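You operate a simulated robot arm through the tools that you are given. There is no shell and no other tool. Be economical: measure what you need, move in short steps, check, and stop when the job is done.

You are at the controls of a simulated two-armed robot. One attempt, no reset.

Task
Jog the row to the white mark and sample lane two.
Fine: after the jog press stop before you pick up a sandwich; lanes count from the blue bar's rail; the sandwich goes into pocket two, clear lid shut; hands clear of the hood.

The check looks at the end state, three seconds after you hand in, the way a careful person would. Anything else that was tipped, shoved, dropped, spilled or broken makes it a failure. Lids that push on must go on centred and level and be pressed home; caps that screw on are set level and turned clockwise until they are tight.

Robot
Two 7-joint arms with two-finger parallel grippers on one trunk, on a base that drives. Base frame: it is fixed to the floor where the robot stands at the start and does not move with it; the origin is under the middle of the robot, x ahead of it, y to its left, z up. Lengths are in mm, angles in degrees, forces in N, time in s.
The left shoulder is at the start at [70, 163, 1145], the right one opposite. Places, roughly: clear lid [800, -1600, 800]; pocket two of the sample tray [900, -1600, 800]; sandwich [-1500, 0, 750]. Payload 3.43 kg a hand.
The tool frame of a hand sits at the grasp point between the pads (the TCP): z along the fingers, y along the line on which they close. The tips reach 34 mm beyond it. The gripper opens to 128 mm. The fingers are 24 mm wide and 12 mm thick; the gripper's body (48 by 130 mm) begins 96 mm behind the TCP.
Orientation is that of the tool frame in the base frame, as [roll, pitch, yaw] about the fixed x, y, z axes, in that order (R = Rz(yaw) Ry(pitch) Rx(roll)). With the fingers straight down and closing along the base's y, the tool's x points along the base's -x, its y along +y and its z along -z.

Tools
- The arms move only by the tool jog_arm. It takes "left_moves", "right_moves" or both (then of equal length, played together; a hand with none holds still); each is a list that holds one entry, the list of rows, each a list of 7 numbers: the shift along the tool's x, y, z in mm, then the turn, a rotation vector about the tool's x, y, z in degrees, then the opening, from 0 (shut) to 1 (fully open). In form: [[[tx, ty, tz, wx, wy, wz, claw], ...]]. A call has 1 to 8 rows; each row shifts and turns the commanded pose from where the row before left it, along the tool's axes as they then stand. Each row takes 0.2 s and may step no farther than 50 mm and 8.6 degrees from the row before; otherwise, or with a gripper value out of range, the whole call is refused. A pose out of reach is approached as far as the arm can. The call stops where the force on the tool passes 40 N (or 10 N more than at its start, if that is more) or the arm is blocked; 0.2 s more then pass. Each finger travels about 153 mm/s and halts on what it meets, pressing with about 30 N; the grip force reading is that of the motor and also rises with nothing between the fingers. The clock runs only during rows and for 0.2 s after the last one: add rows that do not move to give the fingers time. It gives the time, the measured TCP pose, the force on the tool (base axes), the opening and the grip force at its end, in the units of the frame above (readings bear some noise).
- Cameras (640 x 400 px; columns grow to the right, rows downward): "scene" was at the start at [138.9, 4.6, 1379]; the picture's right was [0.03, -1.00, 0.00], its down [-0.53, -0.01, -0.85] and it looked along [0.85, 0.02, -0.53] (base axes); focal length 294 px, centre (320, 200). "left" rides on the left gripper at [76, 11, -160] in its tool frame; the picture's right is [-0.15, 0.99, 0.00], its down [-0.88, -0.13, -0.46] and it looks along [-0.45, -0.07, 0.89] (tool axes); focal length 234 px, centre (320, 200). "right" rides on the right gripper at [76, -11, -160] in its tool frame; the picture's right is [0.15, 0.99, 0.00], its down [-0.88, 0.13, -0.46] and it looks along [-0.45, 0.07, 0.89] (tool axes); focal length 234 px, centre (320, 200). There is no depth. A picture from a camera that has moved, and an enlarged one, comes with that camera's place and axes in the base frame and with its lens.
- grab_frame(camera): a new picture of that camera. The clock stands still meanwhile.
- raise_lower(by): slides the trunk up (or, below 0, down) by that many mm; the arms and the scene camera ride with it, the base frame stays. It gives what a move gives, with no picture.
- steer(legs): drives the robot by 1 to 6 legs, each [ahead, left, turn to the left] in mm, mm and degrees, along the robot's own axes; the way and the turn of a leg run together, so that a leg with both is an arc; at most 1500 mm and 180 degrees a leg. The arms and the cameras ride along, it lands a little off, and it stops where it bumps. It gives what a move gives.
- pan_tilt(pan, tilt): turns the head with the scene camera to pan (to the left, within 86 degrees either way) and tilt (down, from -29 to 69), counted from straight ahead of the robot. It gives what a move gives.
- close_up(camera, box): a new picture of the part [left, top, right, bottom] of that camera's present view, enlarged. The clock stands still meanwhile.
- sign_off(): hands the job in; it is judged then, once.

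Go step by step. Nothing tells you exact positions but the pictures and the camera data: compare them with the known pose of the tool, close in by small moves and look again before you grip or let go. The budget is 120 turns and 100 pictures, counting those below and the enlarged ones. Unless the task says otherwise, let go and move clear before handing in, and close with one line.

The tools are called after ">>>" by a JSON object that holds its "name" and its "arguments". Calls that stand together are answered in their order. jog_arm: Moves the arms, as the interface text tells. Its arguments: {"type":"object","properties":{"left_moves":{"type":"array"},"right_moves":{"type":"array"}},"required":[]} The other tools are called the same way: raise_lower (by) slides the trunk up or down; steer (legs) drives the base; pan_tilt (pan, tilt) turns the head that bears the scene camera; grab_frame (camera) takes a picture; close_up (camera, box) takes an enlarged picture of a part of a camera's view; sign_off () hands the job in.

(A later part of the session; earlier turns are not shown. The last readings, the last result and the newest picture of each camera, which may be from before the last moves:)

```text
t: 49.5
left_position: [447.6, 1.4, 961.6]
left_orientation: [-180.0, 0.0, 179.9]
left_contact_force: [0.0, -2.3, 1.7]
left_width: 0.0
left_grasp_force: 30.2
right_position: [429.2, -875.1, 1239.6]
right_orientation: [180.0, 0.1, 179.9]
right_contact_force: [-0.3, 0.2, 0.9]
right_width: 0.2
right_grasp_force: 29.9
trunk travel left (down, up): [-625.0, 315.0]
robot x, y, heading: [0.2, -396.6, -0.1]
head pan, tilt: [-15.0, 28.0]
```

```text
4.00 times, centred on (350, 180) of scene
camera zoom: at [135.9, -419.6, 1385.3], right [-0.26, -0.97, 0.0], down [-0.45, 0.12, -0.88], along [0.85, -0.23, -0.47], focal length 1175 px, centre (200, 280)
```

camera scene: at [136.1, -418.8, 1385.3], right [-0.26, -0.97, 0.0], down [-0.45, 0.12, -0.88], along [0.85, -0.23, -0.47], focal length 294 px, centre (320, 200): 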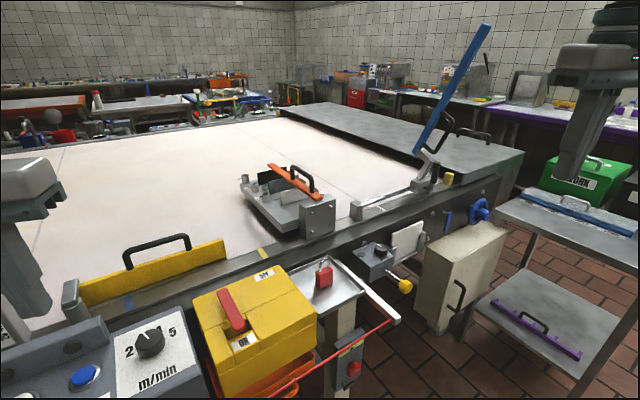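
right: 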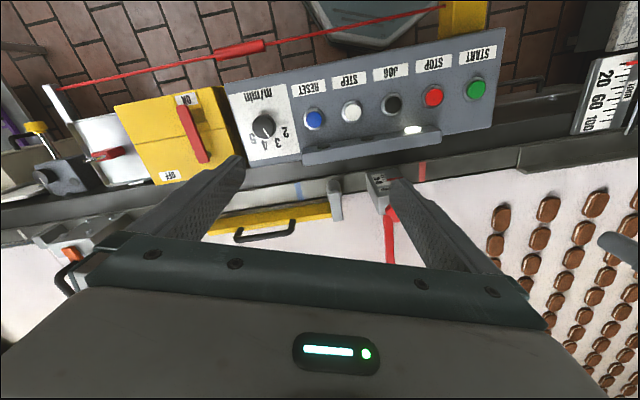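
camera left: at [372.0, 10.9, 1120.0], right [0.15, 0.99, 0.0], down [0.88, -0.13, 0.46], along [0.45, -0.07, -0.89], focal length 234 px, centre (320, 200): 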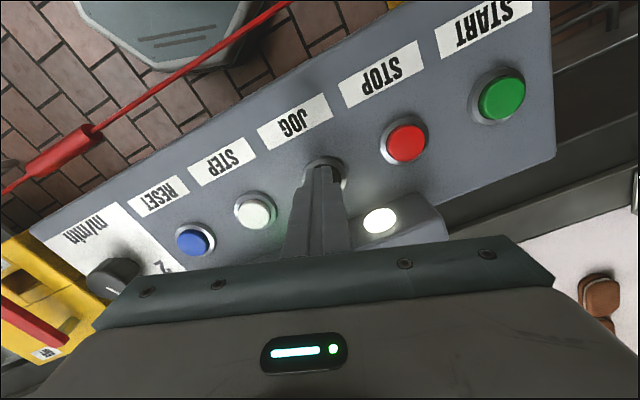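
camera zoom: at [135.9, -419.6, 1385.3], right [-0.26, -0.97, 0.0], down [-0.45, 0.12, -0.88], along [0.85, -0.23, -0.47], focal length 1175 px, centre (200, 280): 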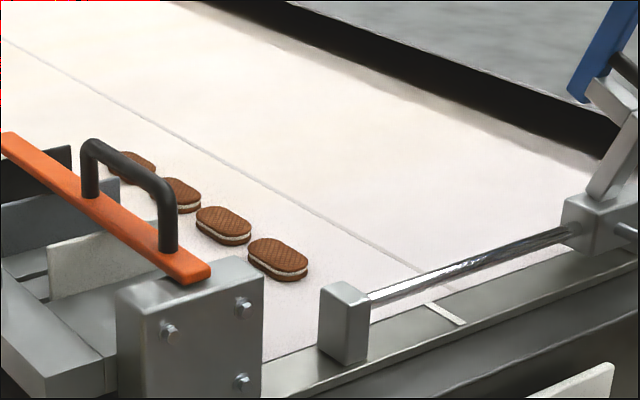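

The belt runs about 33 mm/s and the row is about 55–60 mm short. I'll hold one more second, then lift off and measure more carefully.

>>> {"name": "jog_arm", "arguments": {"left_moves": [[[0, 0, 0, 0, 0, 0, 0], [0, 0, 0, 0, 0, 0, 0], [0, 0, 0, 0, 0, 0, 0], [0, 0, 0, 0, 0, 0, 0], [0, 0, -15, 0, 0, 0, 0], [0, 0, 0, 0, 0, 0, 0]]]}}

>>> {"name": "close_up", "arguments": {"camera": "scene", "box": [270, 130, 430, 230]}}

```text
t: 50.9
left_position: [446.0, 1.3, 976.4]
left_orientation: [179.9, -0.1, 179.9]
left_contact_force: [-0.6, 0.7, -0.4]
left_width: 0.0
left_grasp_force: 30.0
right_position: [429.6, -875.7, 1240.6]
right_orientation: [180.0, 0.0, 179.9]
right_contact_force: [-0.1, 0.3, 0.4]
right_width: 0.2
right_grasp_force: 29.9
trunk travel left (down, up): [-625.0, 315.0]
robot x, y, heading: [1.8, -397.0, -0.1]
head pan, tilt: [-15.0, 28.0]
```

```text
4.00 times, centred on (350, 180) of scene
camera zoom: at [136.1, -419.1, 1385.2], right [-0.26, -0.97, 0.0], down [-0.45, 0.12, -0.88], along [0.85, -0.23, -0.47], focal length 1175 px, centre (200, 280)
```

zoom: 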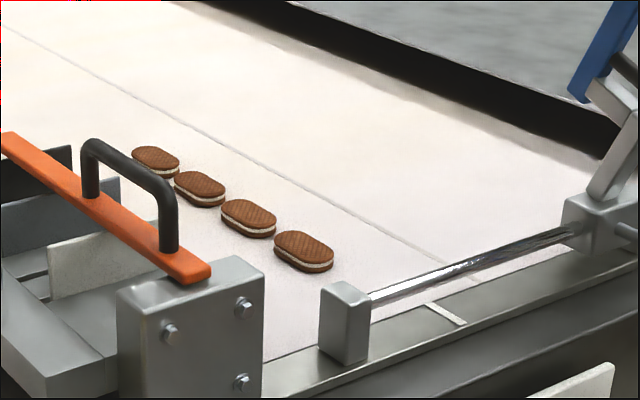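

Four lanes are visible. The row is about 33 mm short by my estimate; I'll drive to where the camera looks exactly along the mark line to measure it without parallax.

>>> {"name": "jog_arm", "arguments": {"left_moves": [[[0, 0, -45, 0, 0, 0, 0], [0, 0, -45, 0, 0, 0, 0], [0, 0, -45, 0, 0, 0, 0]]]}}

>>> {"name": "steer", "arguments": {"legs": [[0, -740, 0]]}}

>>> {"name": "pan_tilt", "arguments": {"pan": 20, "tilt": 28}}

>>> {"name": "grab_frame", "arguments": {"camera": "scene"}}

```text
t: 51.7
left_position: [445.2, -0.2, 1112.7]
left_orientation: [179.9, -0.1, 179.9]
left_contact_force: [0.4, -0.2, 0.4]
left_width: 0.2
left_grasp_force: 30.1
right_position: [428.8, -876.9, 1240.2]
right_orientation: [179.8, 0.0, 179.9]
right_contact_force: [-0.6, -0.5, -0.1]
right_width: 0.0
right_grasp_force: 30.2
trunk travel left (down, up): [-625.0, 315.0]
robot x, y, heading: [-1.1, -398.1, 0.2]
head pan, tilt: [-15.0, 28.0]
```

```text
t: 55.7
left_position: [445.9, -751.6, 1111.1]
left_orientation: [-180.0, 0.0, 177.8]
left_contact_force: [0.7, 0.0, 0.5]
left_width: 0.0
left_grasp_force: 30.3
right_position: [396.5, -1626.4, 1240.2]
right_orientation: [-179.9, 0.0, 177.8]
right_contact_force: [0.0, 0.2, 0.7]
right_width: 0.0
right_grasp_force: 29.6
trunk travel left (down, up): [-625.0, 315.0]
robot x, y, heading: [-13.1, -1135.9, -2.2]
head pan, tilt: [-15.0, 28.0]
```

```text
t: 56.8
left_position: [446.4, -750.9, 1111.9]
left_orientation: [-180.0, 0.0, 177.9]
left_contact_force: [-0.5, -0.1, 0.5]
left_width: 0.0
left_grasp_force: 29.9
right_position: [397.7, -1626.7, 1240.0]
right_orientation: [-180.0, 0.0, 177.8]
right_contact_force: [-0.7, 0.3, 0.6]
right_width: 0.1
right_grasp_force: 29.9
trunk travel left (down, up): [-625.0, 315.0]
robot x, y, heading: [-13.8, -1131.4, -2.1]
head pan, tilt: [20.0, 28.0]
```

```text
63 pictures are left
camera scene: at [120.0, -1105.2, 1385.3], right [0.31, -0.95, 0.0], down [-0.45, -0.14, -0.88], along [0.84, 0.27, -0.47], focal length 294 px, centre (320, 200)
```

scene: 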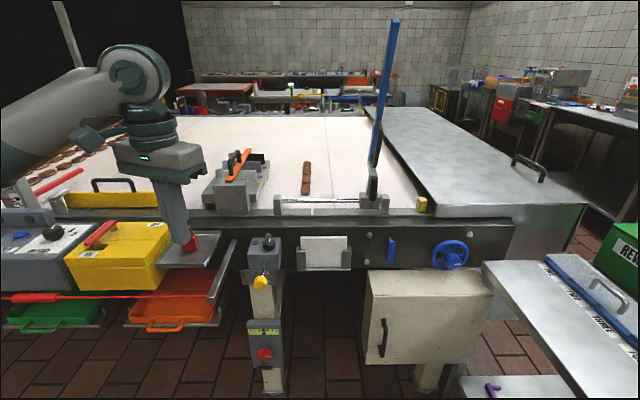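

Excellent view, square to the belt. Zooming in on the row and the mark.

>>> {"name": "close_up", "arguments": {"camera": "scene", "box": [260, 145, 380, 220]}}

```text
5.33 times, centred on (320, 182) of scene
camera zoom: at [120.0, -1105.2, 1385.3], right [0.31, -0.95, 0.0], down [-0.45, -0.14, -0.88], along [0.84, 0.27, -0.47], focal length 1566 px, centre (320, 293)
```

zoom: 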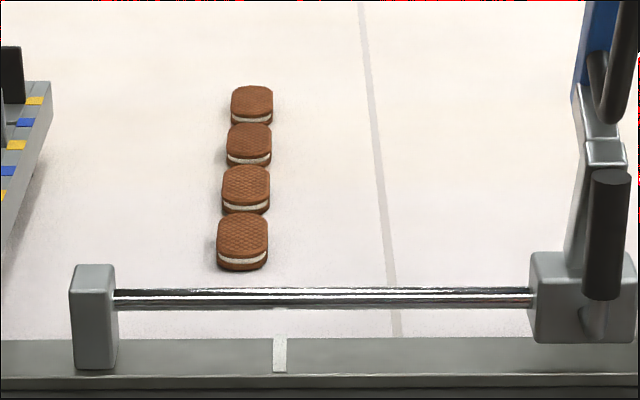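

The row is about 28 mm short of the mark (≈0.84 s of jog). I drive back and re-locate JOG.

>>> {"name": "steer", "arguments": {"legs": [[0, 734, 2.1]]}}

>>> {"name": "pan_tilt", "arguments": {"pan": -15, "tilt": 28}}

>>> {"name": "grab_frame", "arguments": {"camera": "left"}}

```text
t: 60.8
left_position: [455.4, 7.3, 1111.7]
left_orientation: [-180.0, -0.1, 179.3]
left_contact_force: [-0.4, 0.6, 0.2]
left_width: 0.0
left_grasp_force: 30.2
right_position: [428.2, -869.0, 1239.7]
right_orientation: [180.0, -0.1, 179.3]
right_contact_force: [0.3, -0.2, -0.6]
right_width: 0.2
right_grasp_force: 30.3
trunk travel left (down, up): [-625.0, 315.0]
robot x, y, heading: [1.4, -385.9, -0.9]
head pan, tilt: [20.0, 28.0]
```

```text
t: 61.8
left_position: [453.8, 6.9, 1111.6]
left_orientation: [180.0, 0.1, 179.3]
left_contact_force: [0.3, 0.1, -0.8]
left_width: 0.3
left_grasp_force: 29.7
right_position: [427.9, -870.0, 1239.4]
right_orientation: [180.0, 0.0, 179.3]
right_contact_force: [0.4, -0.1, 0.9]
right_width: 0.1
right_grasp_force: 29.8
trunk travel left (down, up): [-625.0, 315.0]
robot x, y, heading: [0.5, -389.3, -0.8]
head pan, tilt: [-15.0, 28.0]
```

```text
61 pictures are left
camera left: at [380.5, 18.1, 1270.0], right [0.16, 0.99, 0.0], down [0.88, -0.14, 0.46], along [0.45, -0.07, -0.89], focal length 234 px, centre (320, 200)
```

left: 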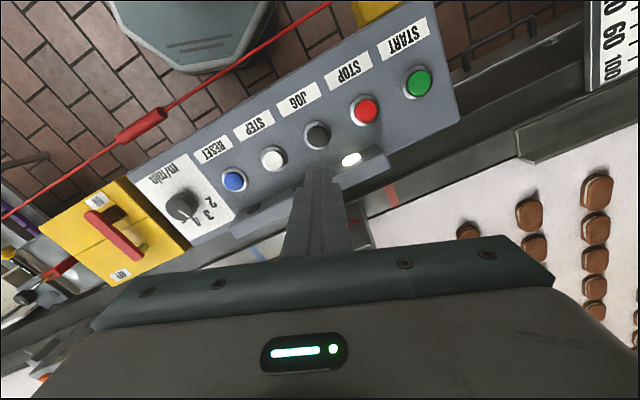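

The hand must go 8 mm back and 6 mm right, then down to just above the button.

>>> {"name": "jog_arm", "arguments": {"left_moves": [[[8, -6, 45, 0, 0, 0, 0], [0, 0, 45, 0, 0, 0, 0], [0, 0, 40, 0, 0, 0, 0], [0, 0, 13, 0, 0, 0, 0], [0, 0, 0, 0, 0, 0, 0]]]}}

>>> {"name": "jog_arm", "arguments": {"left_moves": [[[0, 0, 0, 0, 0, 0, 0]]]}}

>>> {"name": "close_up", "arguments": {"camera": "scene", "box": [270, 130, 430, 230]}}

```text
t: 63.0
left_position: [446.2, 2.5, 968.2]
left_orientation: [-179.9, 0.0, 179.3]
left_contact_force: [0.3, 0.7, 1.1]
left_width: 0.0
left_grasp_force: 30.0
right_position: [427.8, -869.5, 1241.2]
right_orientation: [179.9, 0.0, 179.3]
right_contact_force: [-0.2, 0.8, -0.4]
right_width: 0.0
right_grasp_force: 30.0
trunk travel left (down, up): [-625.0, 315.0]
robot x, y, heading: [2.3, -387.1, -0.9]
head pan, tilt: [-15.0, 28.0]
```

```text
t: 63.4
left_position: [446.4, 1.0, 968.9]
left_orientation: [-179.9, 0.0, 179.3]
left_contact_force: [-0.1, 0.2, -0.2]
left_width: 0.0
left_grasp_force: 30.2
right_position: [428.2, -869.2, 1240.9]
right_orientation: [-180.0, 0.0, 179.4]
right_contact_force: [0.6, -0.1, -0.7]
right_width: 0.1
right_grasp_force: 29.6
trunk travel left (down, up): [-625.0, 315.0]
robot x, y, heading: [2.8, -388.3, -0.3]
head pan, tilt: [-15.0, 28.0]
```

```text
4.00 times, centred on (350, 180) of scene
camera zoom: at [140.0, -409.9, 1385.3], right [-0.27, -0.96, 0.0], down [-0.45, 0.13, -0.88], along [0.85, -0.24, -0.47], focal length 1175 px, centre (200, 280)
```

zoom: 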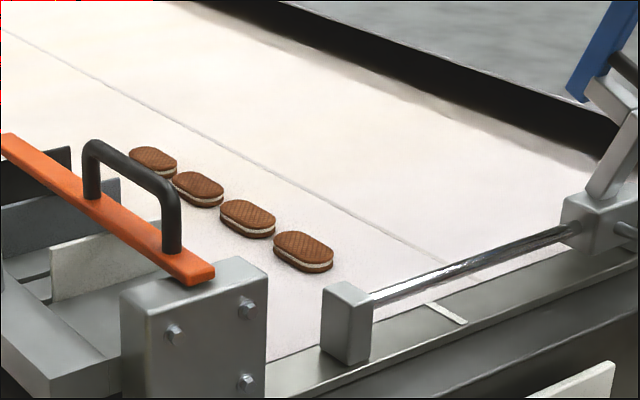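

The belt stands still; now a timed press of about 0.8 s.

>>> {"name": "jog_arm", "arguments": {"left_moves": [[[0, 0, 7.5, 0, 0, 0, 0], [0, 0, 0, 0, 0, 0, 0], [0, 0, 0, 0, 0, 0, 0], [0, 0, 0, 0, 0, 0, 0], [0, 0, -15, 0, 0, 0, 0]]]}}

>>> {"name": "close_up", "arguments": {"camera": "scene", "box": [270, 130, 430, 230]}}

```text
t: 64.6
left_position: [446.5, -0.1, 976.4]
left_orientation: [-179.9, 0.0, 179.1]
left_contact_force: [0.5, -0.3, -0.1]
left_width: 0.1
left_grasp_force: 29.7
right_position: [427.7, -869.6, 1239.8]
right_orientation: [180.0, 0.0, 179.3]
right_contact_force: [-0.2, -0.2, -0.2]
right_width: 0.1
right_grasp_force: 30.3
trunk travel left (down, up): [-625.0, 315.0]
robot x, y, heading: [1.5, -383.6, -0.7]
head pan, tilt: [-15.0, 28.0]
```

```text
4.00 times, centred on (350, 180) of scene
camera zoom: at [140.0, -410.2, 1385.2], right [-0.27, -0.96, 0.0], down [-0.45, 0.13, -0.88], along [0.85, -0.24, -0.47], focal length 1175 px, centre (200, 280)
```

zoom: 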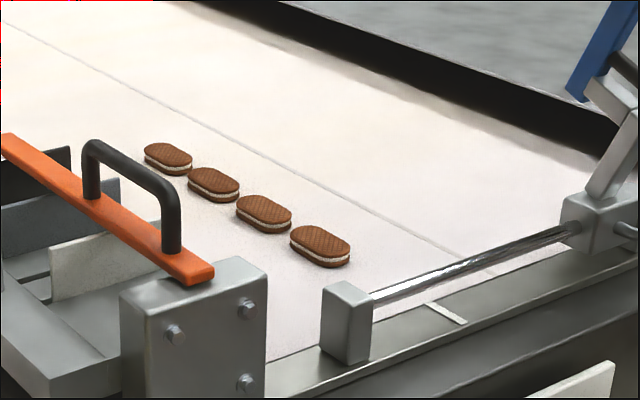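

It moved about 19 mm, leaving roughly 9 mm. One shorter press follows.

>>> {"name": "jog_arm", "arguments": {"left_moves": [[[0, 0, 10, 0, 0, 0, 0], [0, 0, 5, 0, 0, 0, 0], [0, 0, 0, 0, 0, 0, 0], [0, 0, -15, 0, 0, 0, 0]]]}}

>>> {"name": "close_up", "arguments": {"camera": "scene", "box": [270, 130, 430, 230]}}

```text
t: 65.6
left_position: [448.0, 1.2, 976.3]
left_orientation: [-180.0, 0.0, 179.2]
left_contact_force: [0.1, 0.0, -0.4]
left_width: 0.2
left_grasp_force: 30.2
right_position: [428.2, -869.0, 1239.4]
right_orientation: [-180.0, 0.0, 179.3]
right_contact_force: [0.8, 0.0, 0.8]
right_width: 0.3
right_grasp_force: 29.3
trunk travel left (down, up): [-625.0, 315.0]
robot x, y, heading: [2.5, -387.0, -0.7]
head pan, tilt: [-15.0, 28.0]
```

```text
4.00 times, centred on (350, 180) of scene
camera zoom: at [140.2, -410.2, 1385.2], right [-0.27, -0.96, 0.0], down [-0.45, 0.13, -0.88], along [0.85, -0.24, -0.47], focal length 1175 px, centre (200, 280)
```

zoom: 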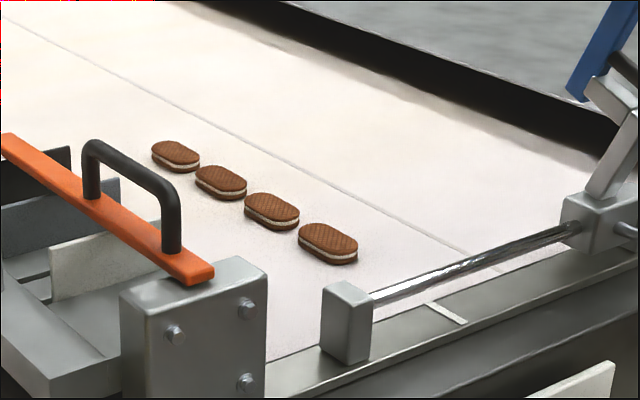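

Total matches the 28 mm needed. Now STOP at about (425,73): I lift, move over, and press.

>>> {"name": "jog_arm", "arguments": {"left_moves": [[[0, 0, -15, 0, 0, 0, 0], [11, 35.5, 0, 0, 0, 0, 0], [11, 35.5, 0, 0, 0, 0, 0], [0, 0, 0, 0, 0, 0, 0]]]}}

>>> {"name": "grab_frame", "arguments": {"camera": "left"}}

```text
t: 66.6
left_position: [426.8, 72.3, 991.2]
left_orientation: [-179.9, -0.1, 179.2]
left_contact_force: [0.0, 0.0, 0.7]
left_width: 0.0
left_grasp_force: 30.3
right_position: [429.5, -869.2, 1240.7]
right_orientation: [180.0, 0.0, 179.3]
right_contact_force: [0.6, 1.6, -0.6]
right_width: 0.1
right_grasp_force: 30.2
trunk travel left (down, up): [-625.0, 315.0]
robot x, y, heading: [3.5, -386.5, -0.8]
head pan, tilt: [-15.0, 28.0]
```

```text
57 pictures are left
camera left: at [353.4, 84.0, 1150.2], right [0.16, 0.99, 0.0], down [0.88, -0.14, 0.45], along [0.45, -0.07, -0.89], focal length 234 px, centre (320, 200)
```

left: 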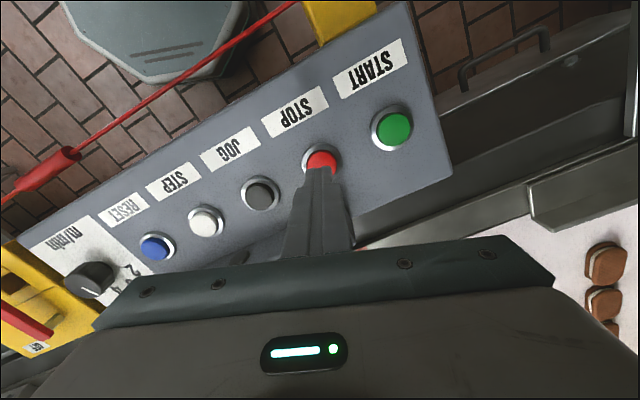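

The hand is over STOP. Pressing down to the same depth as JOG plus 2 mm, then lifting.

>>> {"name": "jog_arm", "arguments": {"left_moves": [[[0, 0, 20, 0, 0, 0, 0], [0, 0, 9, 0, 0, 0, 0], [0, 0, 3, 0, 0, 0, 0], [0, 0, 0, 0, 0, 0, 0]]]}}

>>> {"name": "grab_frame", "arguments": {"camera": "left"}}

>>> {"name": "jog_arm", "arguments": {"left_moves": [[[0, 0, -45, 0, 0, 0, 0], [0, 0, -45, 0, 0, 0, 0], [0, 0, -45, 0, 0, 0, 0], [0, 0, 0, 0, 0, 0, 0]]]}}

>>> {"name": "grab_frame", "arguments": {"camera": "left"}}

```text
t: 67.6
left_position: [424.9, 73.3, 960.3]
left_orientation: [179.9, 0.1, 179.3]
left_contact_force: [2.5, 1.1, 6.5]
left_width: 0.1
left_grasp_force: 30.0
right_position: [428.9, -870.4, 1239.9]
right_orientation: [180.0, 0.0, 179.3]
right_contact_force: [0.3, -0.1, -0.4]
right_width: 0.0
right_grasp_force: 30.3
trunk travel left (down, up): [-625.0, 315.0]
robot x, y, heading: [5.4, -388.9, -0.6]
head pan, tilt: [-15.0, 28.0]
```

```text
56 pictures are left
camera left: at [350.8, 83.7, 1118.7], right [0.16, 0.99, 0.0], down [0.88, -0.14, 0.46], along [0.45, -0.07, -0.89], focal length 234 px, centre (320, 200)
```

left: 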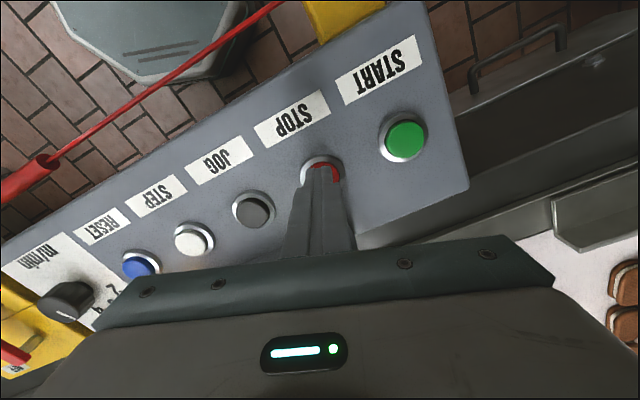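

```text
t: 68.6
left_position: [424.6, 70.0, 1096.1]
left_orientation: [179.9, -0.1, 179.3]
left_contact_force: [-0.3, -0.5, 0.5]
left_width: 0.0
left_grasp_force: 29.9
right_position: [426.0, -871.9, 1240.2]
right_orientation: [179.9, 0.2, 179.3]
right_contact_force: [-0.6, -0.1, -0.8]
right_width: 0.0
right_grasp_force: 30.4
trunk travel left (down, up): [-625.0, 315.0]
robot x, y, heading: [2.9, -390.0, -0.8]
head pan, tilt: [-15.0, 28.0]
```

```text
55 pictures are left
camera left: at [350.3, 82.9, 1255.1], right [0.16, 0.99, 0.0], down [0.88, -0.14, 0.46], along [0.45, -0.07, -0.89], focal length 234 px, centre (320, 200)
```

left: 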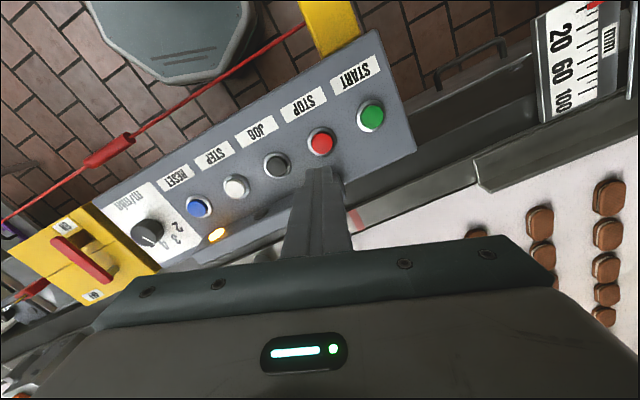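

The white lamp is out and the amber lamp (stopped) is lit. Back to the square viewpoint to verify the row against the mark.

>>> {"name": "steer", "arguments": {"legs": [[0, -740, 0.8]]}}

>>> {"name": "pan_tilt", "arguments": {"pan": 20, "tilt": 28}}

>>> {"name": "close_up", "arguments": {"camera": "scene", "box": [250, 135, 410, 235]}}

```text
t: 72.7
left_position: [417.5, -680.9, 1096.2]
left_orientation: [-179.9, -0.1, 179.1]
left_contact_force: [-0.4, 0.7, 0.5]
left_width: 0.0
left_grasp_force: 30.5
right_position: [415.8, -1624.2, 1240.1]
right_orientation: [180.0, 0.0, 179.1]
right_contact_force: [-0.7, 0.0, 0.4]
right_width: 0.0
right_grasp_force: 29.8
trunk travel left (down, up): [-625.0, 315.0]
robot x, y, heading: [-8.1, -1139.0, -1.0]
head pan, tilt: [-15.0, 28.0]
```

```text
t: 73.7
left_position: [416.9, -680.6, 1094.8]
left_orientation: [-180.0, 0.0, 179.1]
left_contact_force: [-0.5, 0.5, -0.2]
left_width: 0.0
left_grasp_force: 29.6
right_position: [416.8, -1623.6, 1240.4]
right_orientation: [-180.0, 0.1, 179.1]
right_contact_force: [0.6, -0.3, -0.3]
right_width: 0.0
right_grasp_force: 29.5
trunk travel left (down, up): [-625.0, 315.0]
robot x, y, heading: [-4.6, -1134.2, -1.1]
head pan, tilt: [20.0, 28.0]
```

```text
4.00 times, centred on (330, 185) of scene
camera zoom: at [127.6, -1108.1, 1385.3], right [0.33, -0.95, 0.0], down [-0.44, -0.15, -0.88], along [0.83, 0.29, -0.47], focal length 1175 px, centre (280, 260)
```

zoom: 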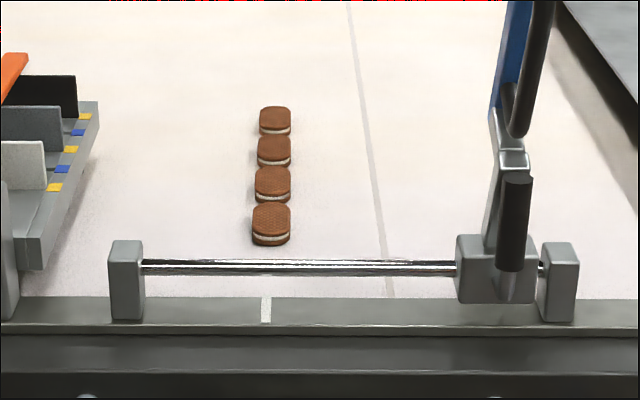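

The row now lines up with the white mark within a millimetre or two, and the line is stopped. The belt is turned about 19° from my axes; I'll turn square to it and approach in stages, keeping clear of the leaning blue bar and the red cord.

>>> {"name": "steer", "arguments": {"legs": [[0, 0, 20], [300, -170, 0]]}}

>>> {"name": "pan_tilt", "arguments": {"pan": 0, "tilt": 35}}

>>> {"name": "grab_frame", "arguments": {"camera": "scene"}}

```text
t: 77.0
left_position: [575.7, -627.7, 1095.2]
left_orientation: [-179.9, 0.0, -161.0]
left_contact_force: [-0.3, 0.3, 0.8]
left_width: 0.1
left_grasp_force: 30.4
right_position: [893.1, -1516.6, 1240.4]
right_orientation: [-180.0, -0.1, -161.1]
right_contact_force: [1.5, 0.0, -0.6]
right_width: 0.0
right_grasp_force: 29.9
trunk travel left (down, up): [-625.0, 315.0]
robot x, y, heading: [331.7, -1201.6, 18.8]
head pan, tilt: [20.0, 28.0]
```

```text
t: 77.8
left_position: [575.4, -628.0, 1094.1]
left_orientation: [179.9, 0.0, -161.1]
left_contact_force: [0.6, 0.2, -0.8]
left_width: 0.0
left_grasp_force: 30.9
right_position: [894.2, -1516.5, 1240.4]
right_orientation: [180.0, 0.0, -161.0]
right_contact_force: [-0.1, 0.2, 0.3]
right_width: 0.0
right_grasp_force: 30.3
trunk travel left (down, up): [-625.0, 315.0]
robot x, y, heading: [333.1, -1201.5, 19.1]
head pan, tilt: [0.0, 35.0]
```

```text
53 pictures are left
camera scene: at [460.5, -1157.4, 1374.4], right [0.32, -0.95, 0.0], down [-0.54, -0.19, -0.82], along [0.78, 0.27, -0.57], focal length 294 px, centre (320, 200)
```

scene: 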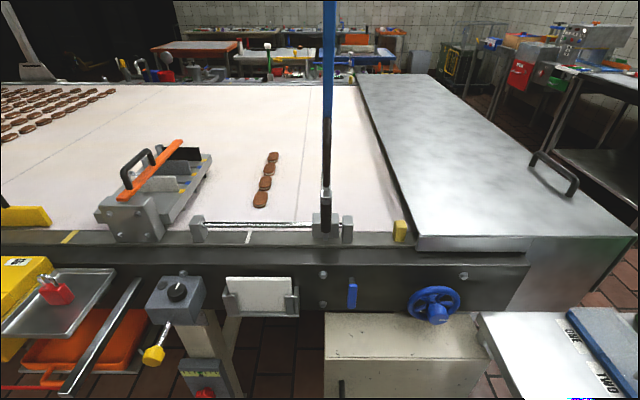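

Robot is square to the belt, with the blue bar straight ahead. Zoom on the row for exact coordinates, then approach the remaining distance with the left hand ready.

>>> {"name": "close_up", "arguments": {"camera": "scene", "box": [200, 130, 360, 230]}}

>>> {"name": "steer", "arguments": {"legs": [[150, 0, 0]]}}

>>> {"name": "grab_frame", "arguments": {"camera": "scene"}}

>>> {"name": "grab_frame", "arguments": {"camera": "left"}}

```text
4.00 times, centred on (280, 180) of scene
camera zoom: at [460.5, -1157.4, 1374.4], right [0.32, -0.95, 0.0], down [-0.54, -0.19, -0.82], along [0.78, 0.27, -0.57], focal length 1175 px, centre (480, 280)
```

zoom: 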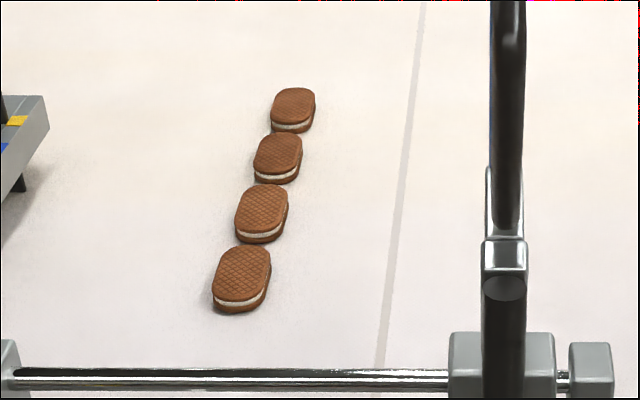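

```text
t: 79.2
left_position: [718.5, -581.5, 1096.3]
left_orientation: [180.0, 0.0, -161.2]
left_contact_force: [0.2, -0.5, -0.7]
left_width: 0.1
left_grasp_force: 29.8
right_position: [1034.3, -1470.4, 1241.3]
right_orientation: [180.0, 0.0, -161.3]
right_contact_force: [-0.1, -0.3, -0.8]
right_width: 0.0
right_grasp_force: 29.8
trunk travel left (down, up): [-625.0, 315.0]
robot x, y, heading: [471.3, -1154.3, 18.6]
head pan, tilt: [0.0, 35.0]
```

```text
51 pictures are left
camera scene: at [602.2, -1109.7, 1374.4], right [0.32, -0.95, 0.0], down [-0.54, -0.18, -0.82], along [0.78, 0.26, -0.57], focal length 294 px, centre (320, 200)
```

scene: 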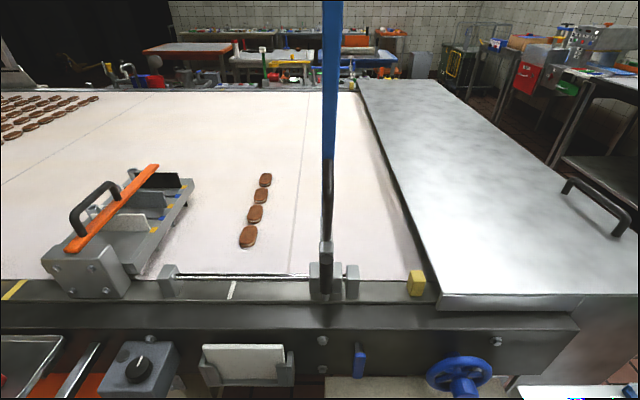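

```text
50 pictures are left
camera left: at [644.4, -595.6, 1253.8], right [-0.18, 0.98, 0.0], down [0.88, 0.16, 0.46], along [0.45, 0.08, -0.89], focal length 234 px, centre (320, 200)
```

left: 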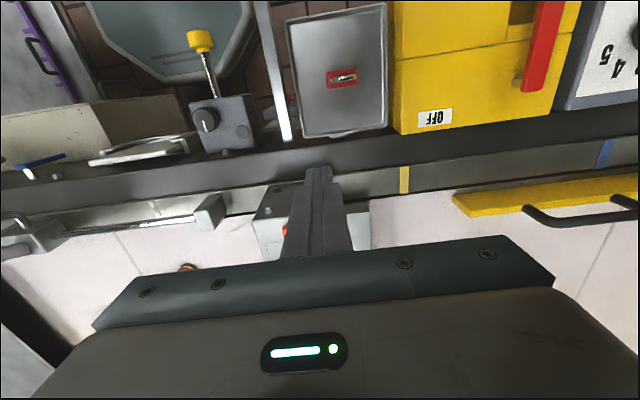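

Lane two is at about (1163,-730). The gadget's handle stands high (~1080), so I first move the left hand up and right to lane two's line, then forward between gadget and blue bar.

>>> {"name": "jog_arm", "arguments": {"left_moves": [[[0, -47, -10, 0, 0, 0, 0.7], [0, -47, -10, 0, 0, 0, 0.7], [0, -47, -10, 0, 0, 0, 0.7], [0, -47, -10, 0, 0, 0, 0.7], [0, -48, -10, 0, 0, 0, 0.7], [0, -48, 0, 0, 0, 0, 0.7]]]}}

>>> {"name": "jog_arm", "arguments": {"left_moves": [[[-45, 0, 0, 0, 0, 0, 0.7], [-45, 0, 0, 0, 0, 0, 0.7], [-45, 0, 0, 0, 0, 0, 0.7], [-45, 0, 0, 0, 0, 0, 0.7], [-45, 0, 0, 0, 0, 0, 0.7], [-45, 0, 0, 0, 0, 0, 0.7], [0, 0, 0, 0, 0, 0, 0.7]]]}}

>>> {"name": "grab_frame", "arguments": {"camera": "scene"}}

>>> {"name": "grab_frame", "arguments": {"camera": "left"}}

```text
t: 80.6
left_position: [814.0, -851.9, 1145.0]
left_orientation: [179.9, 0.0, -161.1]
left_contact_force: [0.5, 0.1, -0.4]
left_width: 89.6
left_grasp_force: 0.1
right_position: [1036.7, -1470.9, 1238.4]
right_orientation: [179.9, 0.0, -161.1]
right_contact_force: [-0.3, -0.5, -0.3]
right_width: 0.1
right_grasp_force: 29.6
trunk travel left (down, up): [-625.0, 315.0]
robot x, y, heading: [469.3, -1157.8, 18.8]
head pan, tilt: [0.0, 35.0]
```

```text
t: 82.2
left_position: [1064.0, -761.7, 1144.0]
left_orientation: [179.9, 0.0, -161.2]
left_contact_force: [0.1, -0.3, -0.3]
left_width: 89.8
left_grasp_force: 0.1
right_position: [1034.1, -1470.0, 1239.8]
right_orientation: [-180.0, 0.1, -161.2]
right_contact_force: [-0.4, 0.3, 0.6]
right_width: 0.2
right_grasp_force: 30.2
trunk travel left (down, up): [-625.0, 315.0]
robot x, y, heading: [470.0, -1155.5, 18.8]
head pan, tilt: [0.0, 35.0]
```

```text
49 pictures are left
camera scene: at [601.8, -1109.3, 1374.4], right [0.32, -0.95, 0.0], down [-0.54, -0.18, -0.82], along [0.78, 0.26, -0.57], focal length 294 px, centre (320, 200)
```

scene: 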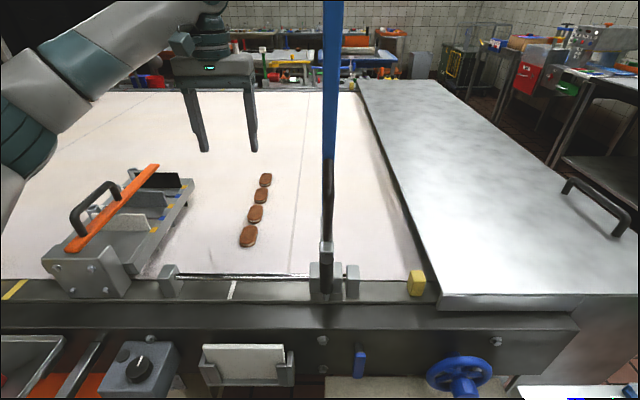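

```text
48 pictures are left
camera left: at [989.4, -776.7, 1302.2], right [-0.18, 0.98, 0.0], down [0.88, 0.16, 0.46], along [0.45, 0.08, -0.89], focal length 234 px, centre (320, 200)
```

left: 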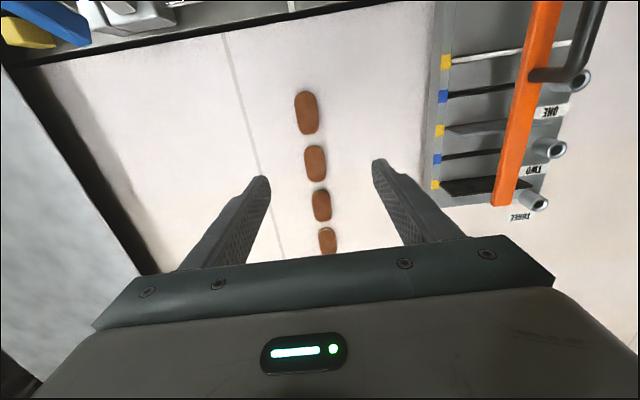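

The hand camera shows gadget labels ONE, TWO, THREE from the near rail, agreeing with my lane count; lane two triangulates to (1114,-763) with its top at about z 921. I'll center over it and descend partway.

>>> {"name": "jog_arm", "arguments": {"left_moves": [[[-47, -17, 0, 0, 0, 0, 0.7], [0, 0, 45, 0, 0, 0, 0.7], [0, 0, 45, 0, 0, 0, 0.7], [0, 0, 40, 0, 0, 0, 0.7], [0, 0, 0, 0, 0, 0, 0.7]]]}}

>>> {"name": "grab_frame", "arguments": {"camera": "left"}}

>>> {"name": "close_up", "arguments": {"camera": "scene", "box": [160, 110, 360, 260]}}

```text
t: 83.4
left_position: [1117.4, -764.9, 1015.9]
left_orientation: [-180.0, -0.1, -161.2]
left_contact_force: [-0.5, 0.0, -0.9]
left_width: 89.7
left_grasp_force: 0.1
right_position: [1032.2, -1469.8, 1240.6]
right_orientation: [-180.0, 0.1, -161.2]
right_contact_force: [-0.2, 0.2, -0.6]
right_width: 0.0
right_grasp_force: 30.2
trunk travel left (down, up): [-625.0, 315.0]
robot x, y, heading: [474.1, -1157.0, 18.7]
head pan, tilt: [0.0, 35.0]
```

```text
47 pictures are left
camera left: at [1042.5, -780.1, 1174.6], right [-0.18, 0.98, 0.0], down [0.88, 0.16, 0.46], along [0.45, 0.08, -0.89], focal length 234 px, centre (320, 200)
```

left: 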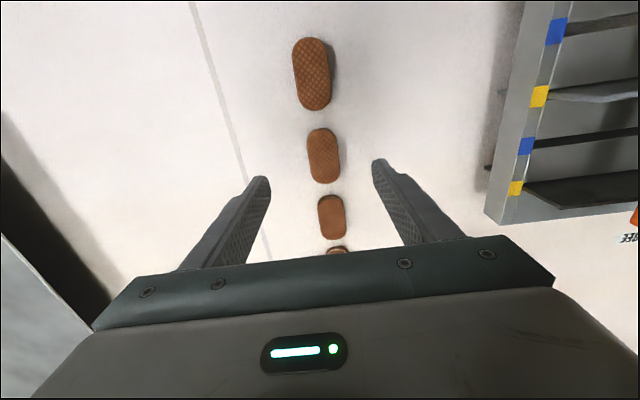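

```text
2.67 times, centred on (260, 185) of scene
camera zoom: at [601.8, -1109.5, 1374.4], right [0.32, -0.95, 0.0], down [-0.54, -0.18, -0.82], along [0.78, 0.26, -0.57], focal length 783 px, centre (480, 240)
```

zoom: 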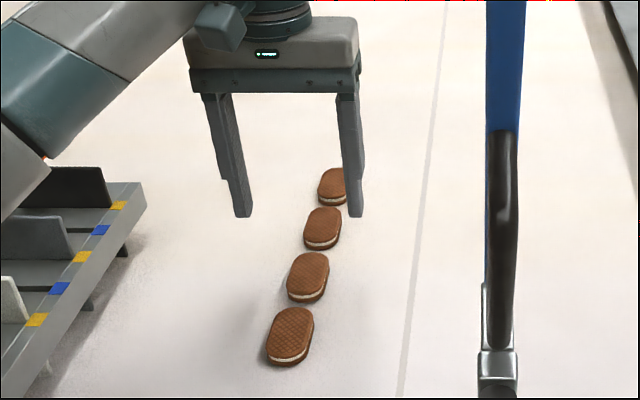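

Both cameras agree that lane two is centered under the hand at z≈915. I lower to just above the sandwich and look again.

>>> {"name": "jog_arm", "arguments": {"left_moves": [[[0, 3, 40, 0, 0, 0, 0.7], [0, 0, 20, 0, 0, 0, 0.7], [0, 0, 0, 0, 0, 0, 0.7]]]}}

>>> {"name": "grab_frame", "arguments": {"camera": "left"}}

>>> {"name": "close_up", "arguments": {"camera": "scene", "box": [200, 150, 320, 250]}}

```text
t: 84.2
left_position: [1117.3, -762.0, 955.7]
left_orientation: [180.0, 0.1, -161.3]
left_contact_force: [-0.7, 0.4, 0.3]
left_width: 89.3
left_grasp_force: 0.1
right_position: [1032.3, -1472.4, 1240.4]
right_orientation: [179.8, 0.1, -161.3]
right_contact_force: [0.6, -0.1, 0.3]
right_width: 0.0
right_grasp_force: 29.9
trunk travel left (down, up): [-625.0, 315.0]
robot x, y, heading: [472.3, -1156.3, 18.8]
head pan, tilt: [0.0, 35.0]
```

```text
45 pictures are left
camera left: at [1041.7, -778.0, 1114.2], right [-0.18, 0.98, 0.0], down [0.88, 0.16, 0.46], along [0.45, 0.08, -0.89], focal length 234 px, centre (320, 200)
```

left: 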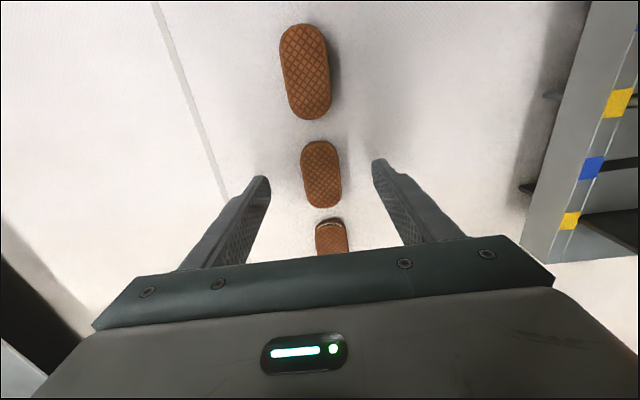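

```text
4.00 times, centred on (260, 200) of scene
camera zoom: at [601.5, -1112.4, 1374.5], right [0.32, -0.95, 0.0], down [-0.54, -0.18, -0.82], along [0.78, 0.26, -0.57], focal length 1175 px, centre (560, 200)
```

zoom: 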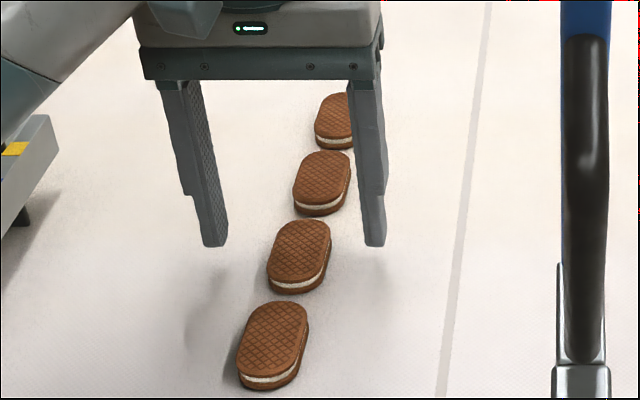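

Well centered. Descend gently toward the belt with force watched.

>>> {"name": "jog_arm", "arguments": {"left_moves": [[[0, 0, 8, 0, 0, 0, 0.7], [0, 0, 5, 0, 0, 0, 0.7], [0, 0, 0, 0, 0, 0, 0.7]]]}}

>>> {"name": "close_up", "arguments": {"camera": "scene", "box": [200, 150, 320, 250]}}

```text
t: 85.0
left_position: [1115.3, -766.1, 947.9]
left_orientation: [179.7, 0.2, -161.3]
left_contact_force: [-1.3, 1.5, -2.1]
left_width: 89.6
left_grasp_force: 0.1
right_position: [1033.9, -1478.4, 1239.1]
right_orientation: [179.7, 0.2, -161.3]
right_contact_force: [0.4, 0.4, 0.4]
right_width: 0.1
right_grasp_force: 29.9
trunk travel left (down, up): [-625.0, 315.0]
robot x, y, heading: [472.5, -1155.4, 18.6]
head pan, tilt: [0.0, 35.0]
```

```text
4.00 times, centred on (260, 200) of scene
camera zoom: at [601.6, -1117.3, 1375.0], right [0.32, -0.95, -0.01], down [-0.54, -0.18, -0.82], along [0.78, 0.27, -0.57], focal length 1175 px, centre (560, 200)
```

zoom: 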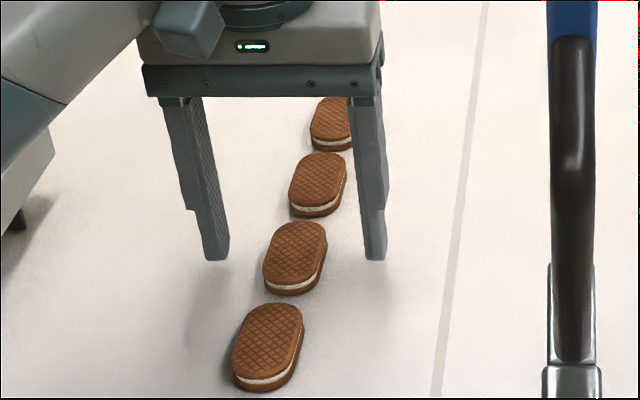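

The descent fell short and the whole robot tilted slightly, so some part of the arm is touching something. I back up at once and look.

>>> {"name": "jog_arm", "arguments": {"left_moves": [[[0, 0, -13, 0, 0, 0, 0.7], [0, 0, -20, 0, 0, 0, 0.7]]]}}

>>> {"name": "pan_tilt", "arguments": {"pan": 40, "tilt": 35}}

>>> {"name": "grab_frame", "arguments": {"camera": "scene"}}

```text
t: 85.6
left_position: [1114.3, -757.8, 974.8]
left_orientation: [180.0, 0.0, -161.2]
left_contact_force: [0.1, 0.6, -0.4]
left_width: 89.7
left_grasp_force: 0.1
right_position: [1035.0, -1468.2, 1240.8]
right_orientation: [-179.9, 0.0, -161.2]
right_contact_force: [0.9, 0.5, 0.1]
right_width: 0.1
right_grasp_force: 30.5
trunk travel left (down, up): [-625.0, 315.0]
robot x, y, heading: [474.9, -1156.4, 18.3]
head pan, tilt: [0.0, 35.0]
```

```text
t: 86.7
left_position: [1115.2, -759.5, 975.1]
left_orientation: [180.0, 0.0, -161.2]
left_contact_force: [-0.4, -0.3, -0.9]
left_width: 89.5
left_grasp_force: 0.1
right_position: [1034.7, -1470.7, 1239.7]
right_orientation: [180.0, 0.0, -161.3]
right_contact_force: [-0.3, 0.8, 0.4]
right_width: 0.2
right_grasp_force: 30.2
trunk travel left (down, up): [-625.0, 315.0]
robot x, y, heading: [472.8, -1157.7, 18.7]
head pan, tilt: [40.0, 35.0]
```

```text
42 pictures are left
camera scene: at [565.2, -1062.7, 1374.3], right [0.85, -0.52, 0.0], down [-0.3, -0.49, -0.82], along [0.43, 0.7, -0.57], focal length 294 px, centre (320, 200)
```

scene: 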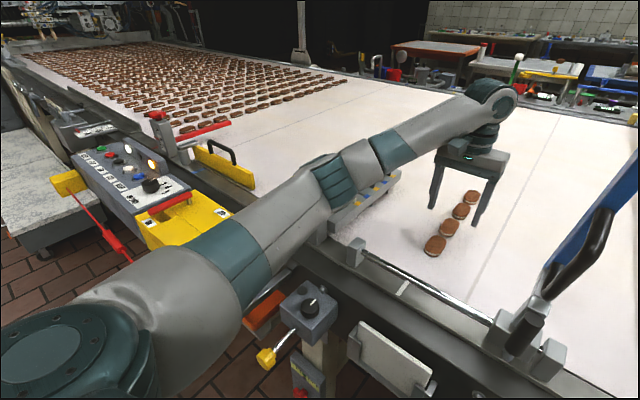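

The elbow is resting over the gadget's handle. I'll raise the trunk 220 mm (arm goes straight up with it), then check the gadget and reach down again with a higher elbow.

>>> {"name": "raise_lower", "arguments": {"by": 220}}

>>> {"name": "pan_tilt", "arguments": {"pan": 25, "tilt": 48}}

>>> {"name": "grab_frame", "arguments": {"camera": "scene"}}

```text
t: 89.0
left_position: [1116.2, -759.9, 1196.3]
left_orientation: [180.0, 0.0, -161.2]
left_contact_force: [-0.5, 0.7, -0.1]
left_width: 89.4
left_grasp_force: 0.1
right_position: [1035.0, -1469.0, 1460.6]
right_orientation: [-180.0, 0.0, -161.2]
right_contact_force: [0.5, 0.0, -0.8]
right_width: 0.0
right_grasp_force: 29.6
trunk travel left (down, up): [-845.0, 95.0]
robot x, y, heading: [472.0, -1149.1, 18.6]
head pan, tilt: [40.0, 35.0]
```

```text
t: 89.8
left_position: [1114.4, -761.2, 1195.3]
left_orientation: [-180.0, 0.0, -161.2]
left_contact_force: [0.7, -0.1, 0.2]
left_width: 89.4
left_grasp_force: 0.0
right_position: [1034.7, -1469.5, 1460.1]
right_orientation: [-179.9, 0.1, -161.2]
right_contact_force: [-0.2, 0.7, 0.5]
right_width: 0.0
right_grasp_force: 30.0
trunk travel left (down, up): [-845.0, 95.0]
robot x, y, heading: [473.9, -1156.3, 19.0]
head pan, tilt: [25.0, 48.0]
```

```text
41 pictures are left
camera scene: at [576.5, -1083.4, 1575.3], right [0.69, -0.72, 0.0], down [-0.54, -0.51, -0.67], along [0.48, 0.46, -0.74], focal length 294 px, centre (320, 200)
```

scene: 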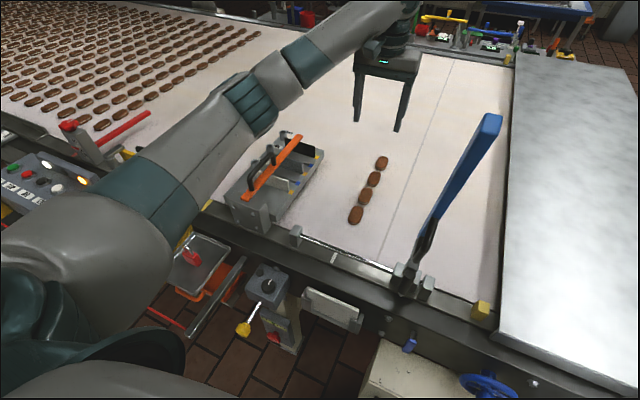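

The gadget looks undisturbed and now the elbow is well clear. Lowering the hand again over lane two.

>>> {"name": "jog_arm", "arguments": {"left_moves": [[[-1, 0, 45, 0, 0, 0, 0.7], [-1, 0, 45, 0, 0, 0, 0.7], [0, 0, 45, 0, 0, 0, 0.7], [0, 0, 45, 0, 0, 0, 0.7], [0, 0, 40, 0, 0, 0, 0.7], [0, 0, 0, 0, 0, 0, 0.7]]]}}

>>> {"name": "grab_frame", "arguments": {"camera": "left"}}

>>> {"name": "grab_frame", "arguments": {"camera": "scene"}}

```text
t: 91.2
left_position: [1118.3, -759.1, 976.6]
left_orientation: [-179.9, -0.1, -161.1]
left_contact_force: [0.5, 0.4, -0.6]
left_width: 89.4
left_grasp_force: 0.0
right_position: [1033.4, -1469.2, 1460.1]
right_orientation: [-180.0, 0.0, -161.3]
right_contact_force: [0.1, 0.0, 0.7]
right_width: 0.0
right_grasp_force: 29.9
trunk travel left (down, up): [-845.0, 95.0]
robot x, y, heading: [472.8, -1157.4, 18.7]
head pan, tilt: [25.0, 48.0]
```

```text
40 pictures are left
camera left: at [1043.7, -775.3, 1135.6], right [-0.18, 0.98, 0.0], down [0.88, 0.16, 0.46], along [0.45, 0.08, -0.89], focal length 234 px, centre (320, 200)
```

left: 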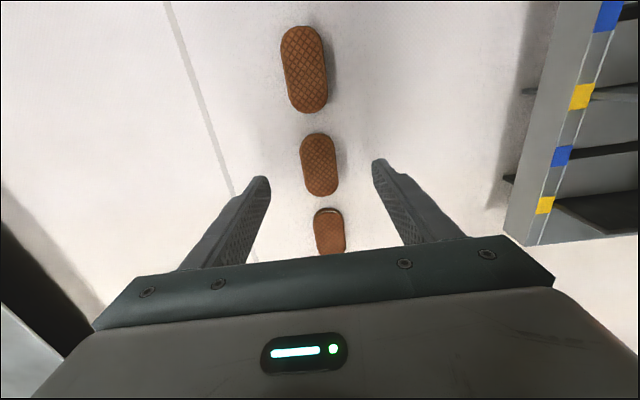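

```text
39 pictures are left
camera scene: at [576.0, -1083.8, 1575.3], right [0.69, -0.72, 0.0], down [-0.54, -0.51, -0.67], along [0.48, 0.46, -0.74], focal length 294 px, centre (320, 200)
```

scene: 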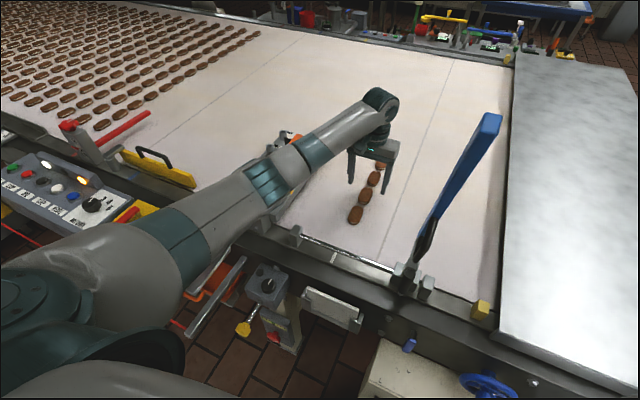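

Alignment over lane two is right (sandwich at the aim point), and the elbow is higher now. I go down in small steps watching for any tilt.

>>> {"name": "jog_arm", "arguments": {"left_moves": [[[0, 0, 20, 0, 0, 0, 0.7], [0, 0, 6, 0, 0, 0, 0.7], [0, 0, 0, 0, 0, 0, 0.7]]]}}

>>> {"name": "jog_arm", "arguments": {"left_moves": [[[0, 0, 6, 0, 0, 0, 0.7], [0, 0, 0, 0, 0, 0, 0.7]]]}}

>>> {"name": "grab_frame", "arguments": {"camera": "scene"}}

>>> {"name": "grab_frame", "arguments": {"camera": "left"}}

```text
t: 92.0
left_position: [1116.8, -760.4, 948.1]
left_orientation: [179.9, 0.0, -161.2]
left_contact_force: [1.2, 0.2, 0.5]
left_width: 89.8
left_grasp_force: 0.0
right_position: [1034.5, -1469.1, 1460.0]
right_orientation: [-180.0, 0.0, -161.3]
right_contact_force: [-0.7, 0.2, 0.8]
right_width: 0.0
right_grasp_force: 30.1
trunk travel left (down, up): [-845.0, 95.0]
robot x, y, heading: [471.9, -1157.3, 18.6]
head pan, tilt: [25.0, 48.0]
```

```text
t: 92.6
left_position: [1118.0, -760.0, 943.3]
left_orientation: [180.0, 0.1, -161.2]
left_contact_force: [0.8, -0.4, 0.0]
left_width: 89.4
left_grasp_force: 0.1
right_position: [1033.5, -1470.1, 1460.4]
right_orientation: [180.0, 0.0, -161.2]
right_contact_force: [-0.4, 0.1, 0.4]
right_width: 0.1
right_grasp_force: 29.7
trunk travel left (down, up): [-845.0, 95.0]
robot x, y, heading: [474.4, -1157.1, 18.8]
head pan, tilt: [25.0, 48.0]
```

```text
38 pictures are left
camera scene: at [576.3, -1083.4, 1575.3], right [0.69, -0.72, 0.0], down [-0.54, -0.51, -0.67], along [0.48, 0.46, -0.74], focal length 294 px, centre (320, 200)
```

scene: 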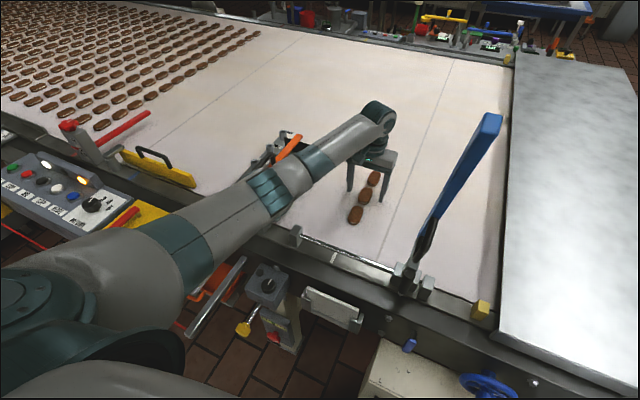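

```text
37 pictures are left
camera left: at [1043.9, -774.9, 1101.8], right [-0.18, 0.98, 0.0], down [0.88, 0.16, 0.46], along [0.45, 0.08, -0.89], focal length 234 px, centre (320, 200)
```

left: 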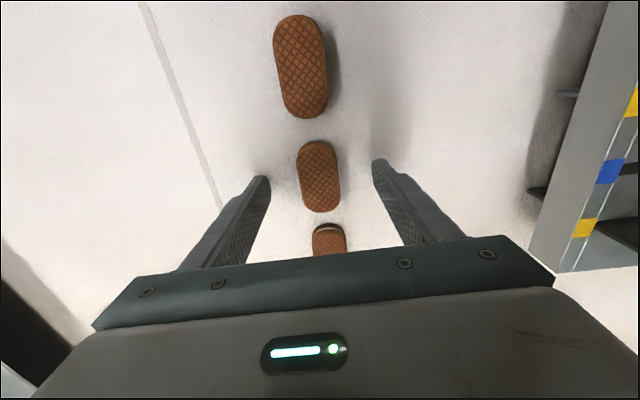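

No tilt this time. Tips are about 7 mm below the sandwich top; down another 5 mm and then close gently.

>>> {"name": "jog_arm", "arguments": {"left_moves": [[[0, 0, 3, 0, 0, 0, 0.7], [0, 0, 2, 0, 0, 0, 0.7], [0, 0, 0, 0, 0, 0, 0.7]]]}}

>>> {"name": "jog_arm", "arguments": {"left_moves": [[[0, 0, 0, 0, 0, 0, 0.45], [0, 0, 0, 0, 0, 0, 0.35], [0, 0, 0, 0, 0, 0, 0.35]]]}}

>>> {"name": "grab_frame", "arguments": {"camera": "left"}}

```text
t: 93.4
left_position: [1116.7, -759.3, 938.6]
left_orientation: [-180.0, 0.0, -161.2]
left_contact_force: [-0.3, 0.2, 0.3]
left_width: 89.6
left_grasp_force: 0.0
right_position: [1035.8, -1469.5, 1459.4]
right_orientation: [180.0, 0.0, -161.3]
right_contact_force: [0.1, 0.7, 0.2]
right_width: 0.0
right_grasp_force: 30.4
trunk travel left (down, up): [-845.0, 95.0]
robot x, y, heading: [475.5, -1156.3, 18.8]
head pan, tilt: [25.0, 48.0]
```

```text
t: 94.2
left_position: [1117.9, -758.7, 939.5]
left_orientation: [179.9, -0.1, -161.2]
left_contact_force: [0.2, -0.2, 0.6]
left_width: 44.6
left_grasp_force: 0.1
right_position: [1034.0, -1470.3, 1459.7]
right_orientation: [179.9, 0.0, -161.2]
right_contact_force: [0.5, 0.0, -0.2]
right_width: 0.0
right_grasp_force: 29.9
trunk travel left (down, up): [-845.0, 95.0]
robot x, y, heading: [473.9, -1155.2, 18.7]
head pan, tilt: [25.0, 48.0]
```

```text
36 pictures are left
camera left: at [1043.3, -773.9, 1096.7], right [-0.18, 0.98, 0.0], down [0.88, 0.16, 0.46], along [0.45, 0.08, -0.89], focal length 234 px, centre (320, 200)
```

left: 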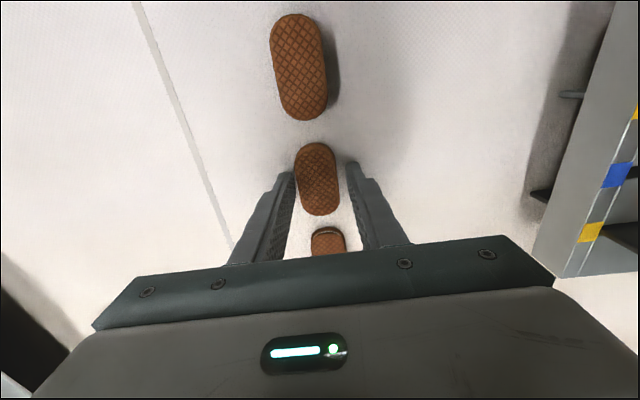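

Fingers straddle the sandwich. Closing in steps to a light grip.

>>> {"name": "jog_arm", "arguments": {"left_moves": [[[0, -2, 0, 0, 0, 0, 0.3], [0, 0, 0, 0, 0, 0, 0.27], [0, 0, 0, 0, 0, 0, 0.27]]]}}

```text
t: 95.0
left_position: [1119.0, -761.2, 938.5]
left_orientation: [-180.0, 0.0, -161.2]
left_contact_force: [-0.6, 0.1, -0.1]
left_width: 35.0
left_grasp_force: 0.2
right_position: [1035.6, -1469.1, 1460.6]
right_orientation: [-179.9, 0.1, -161.2]
right_contact_force: [0.5, 0.1, -0.5]
right_width: 0.0
right_grasp_force: 30.3
trunk travel left (down, up): [-845.0, 95.0]
robot x, y, heading: [474.9, -1158.6, 18.8]
head pan, tilt: [25.0, 48.0]
```

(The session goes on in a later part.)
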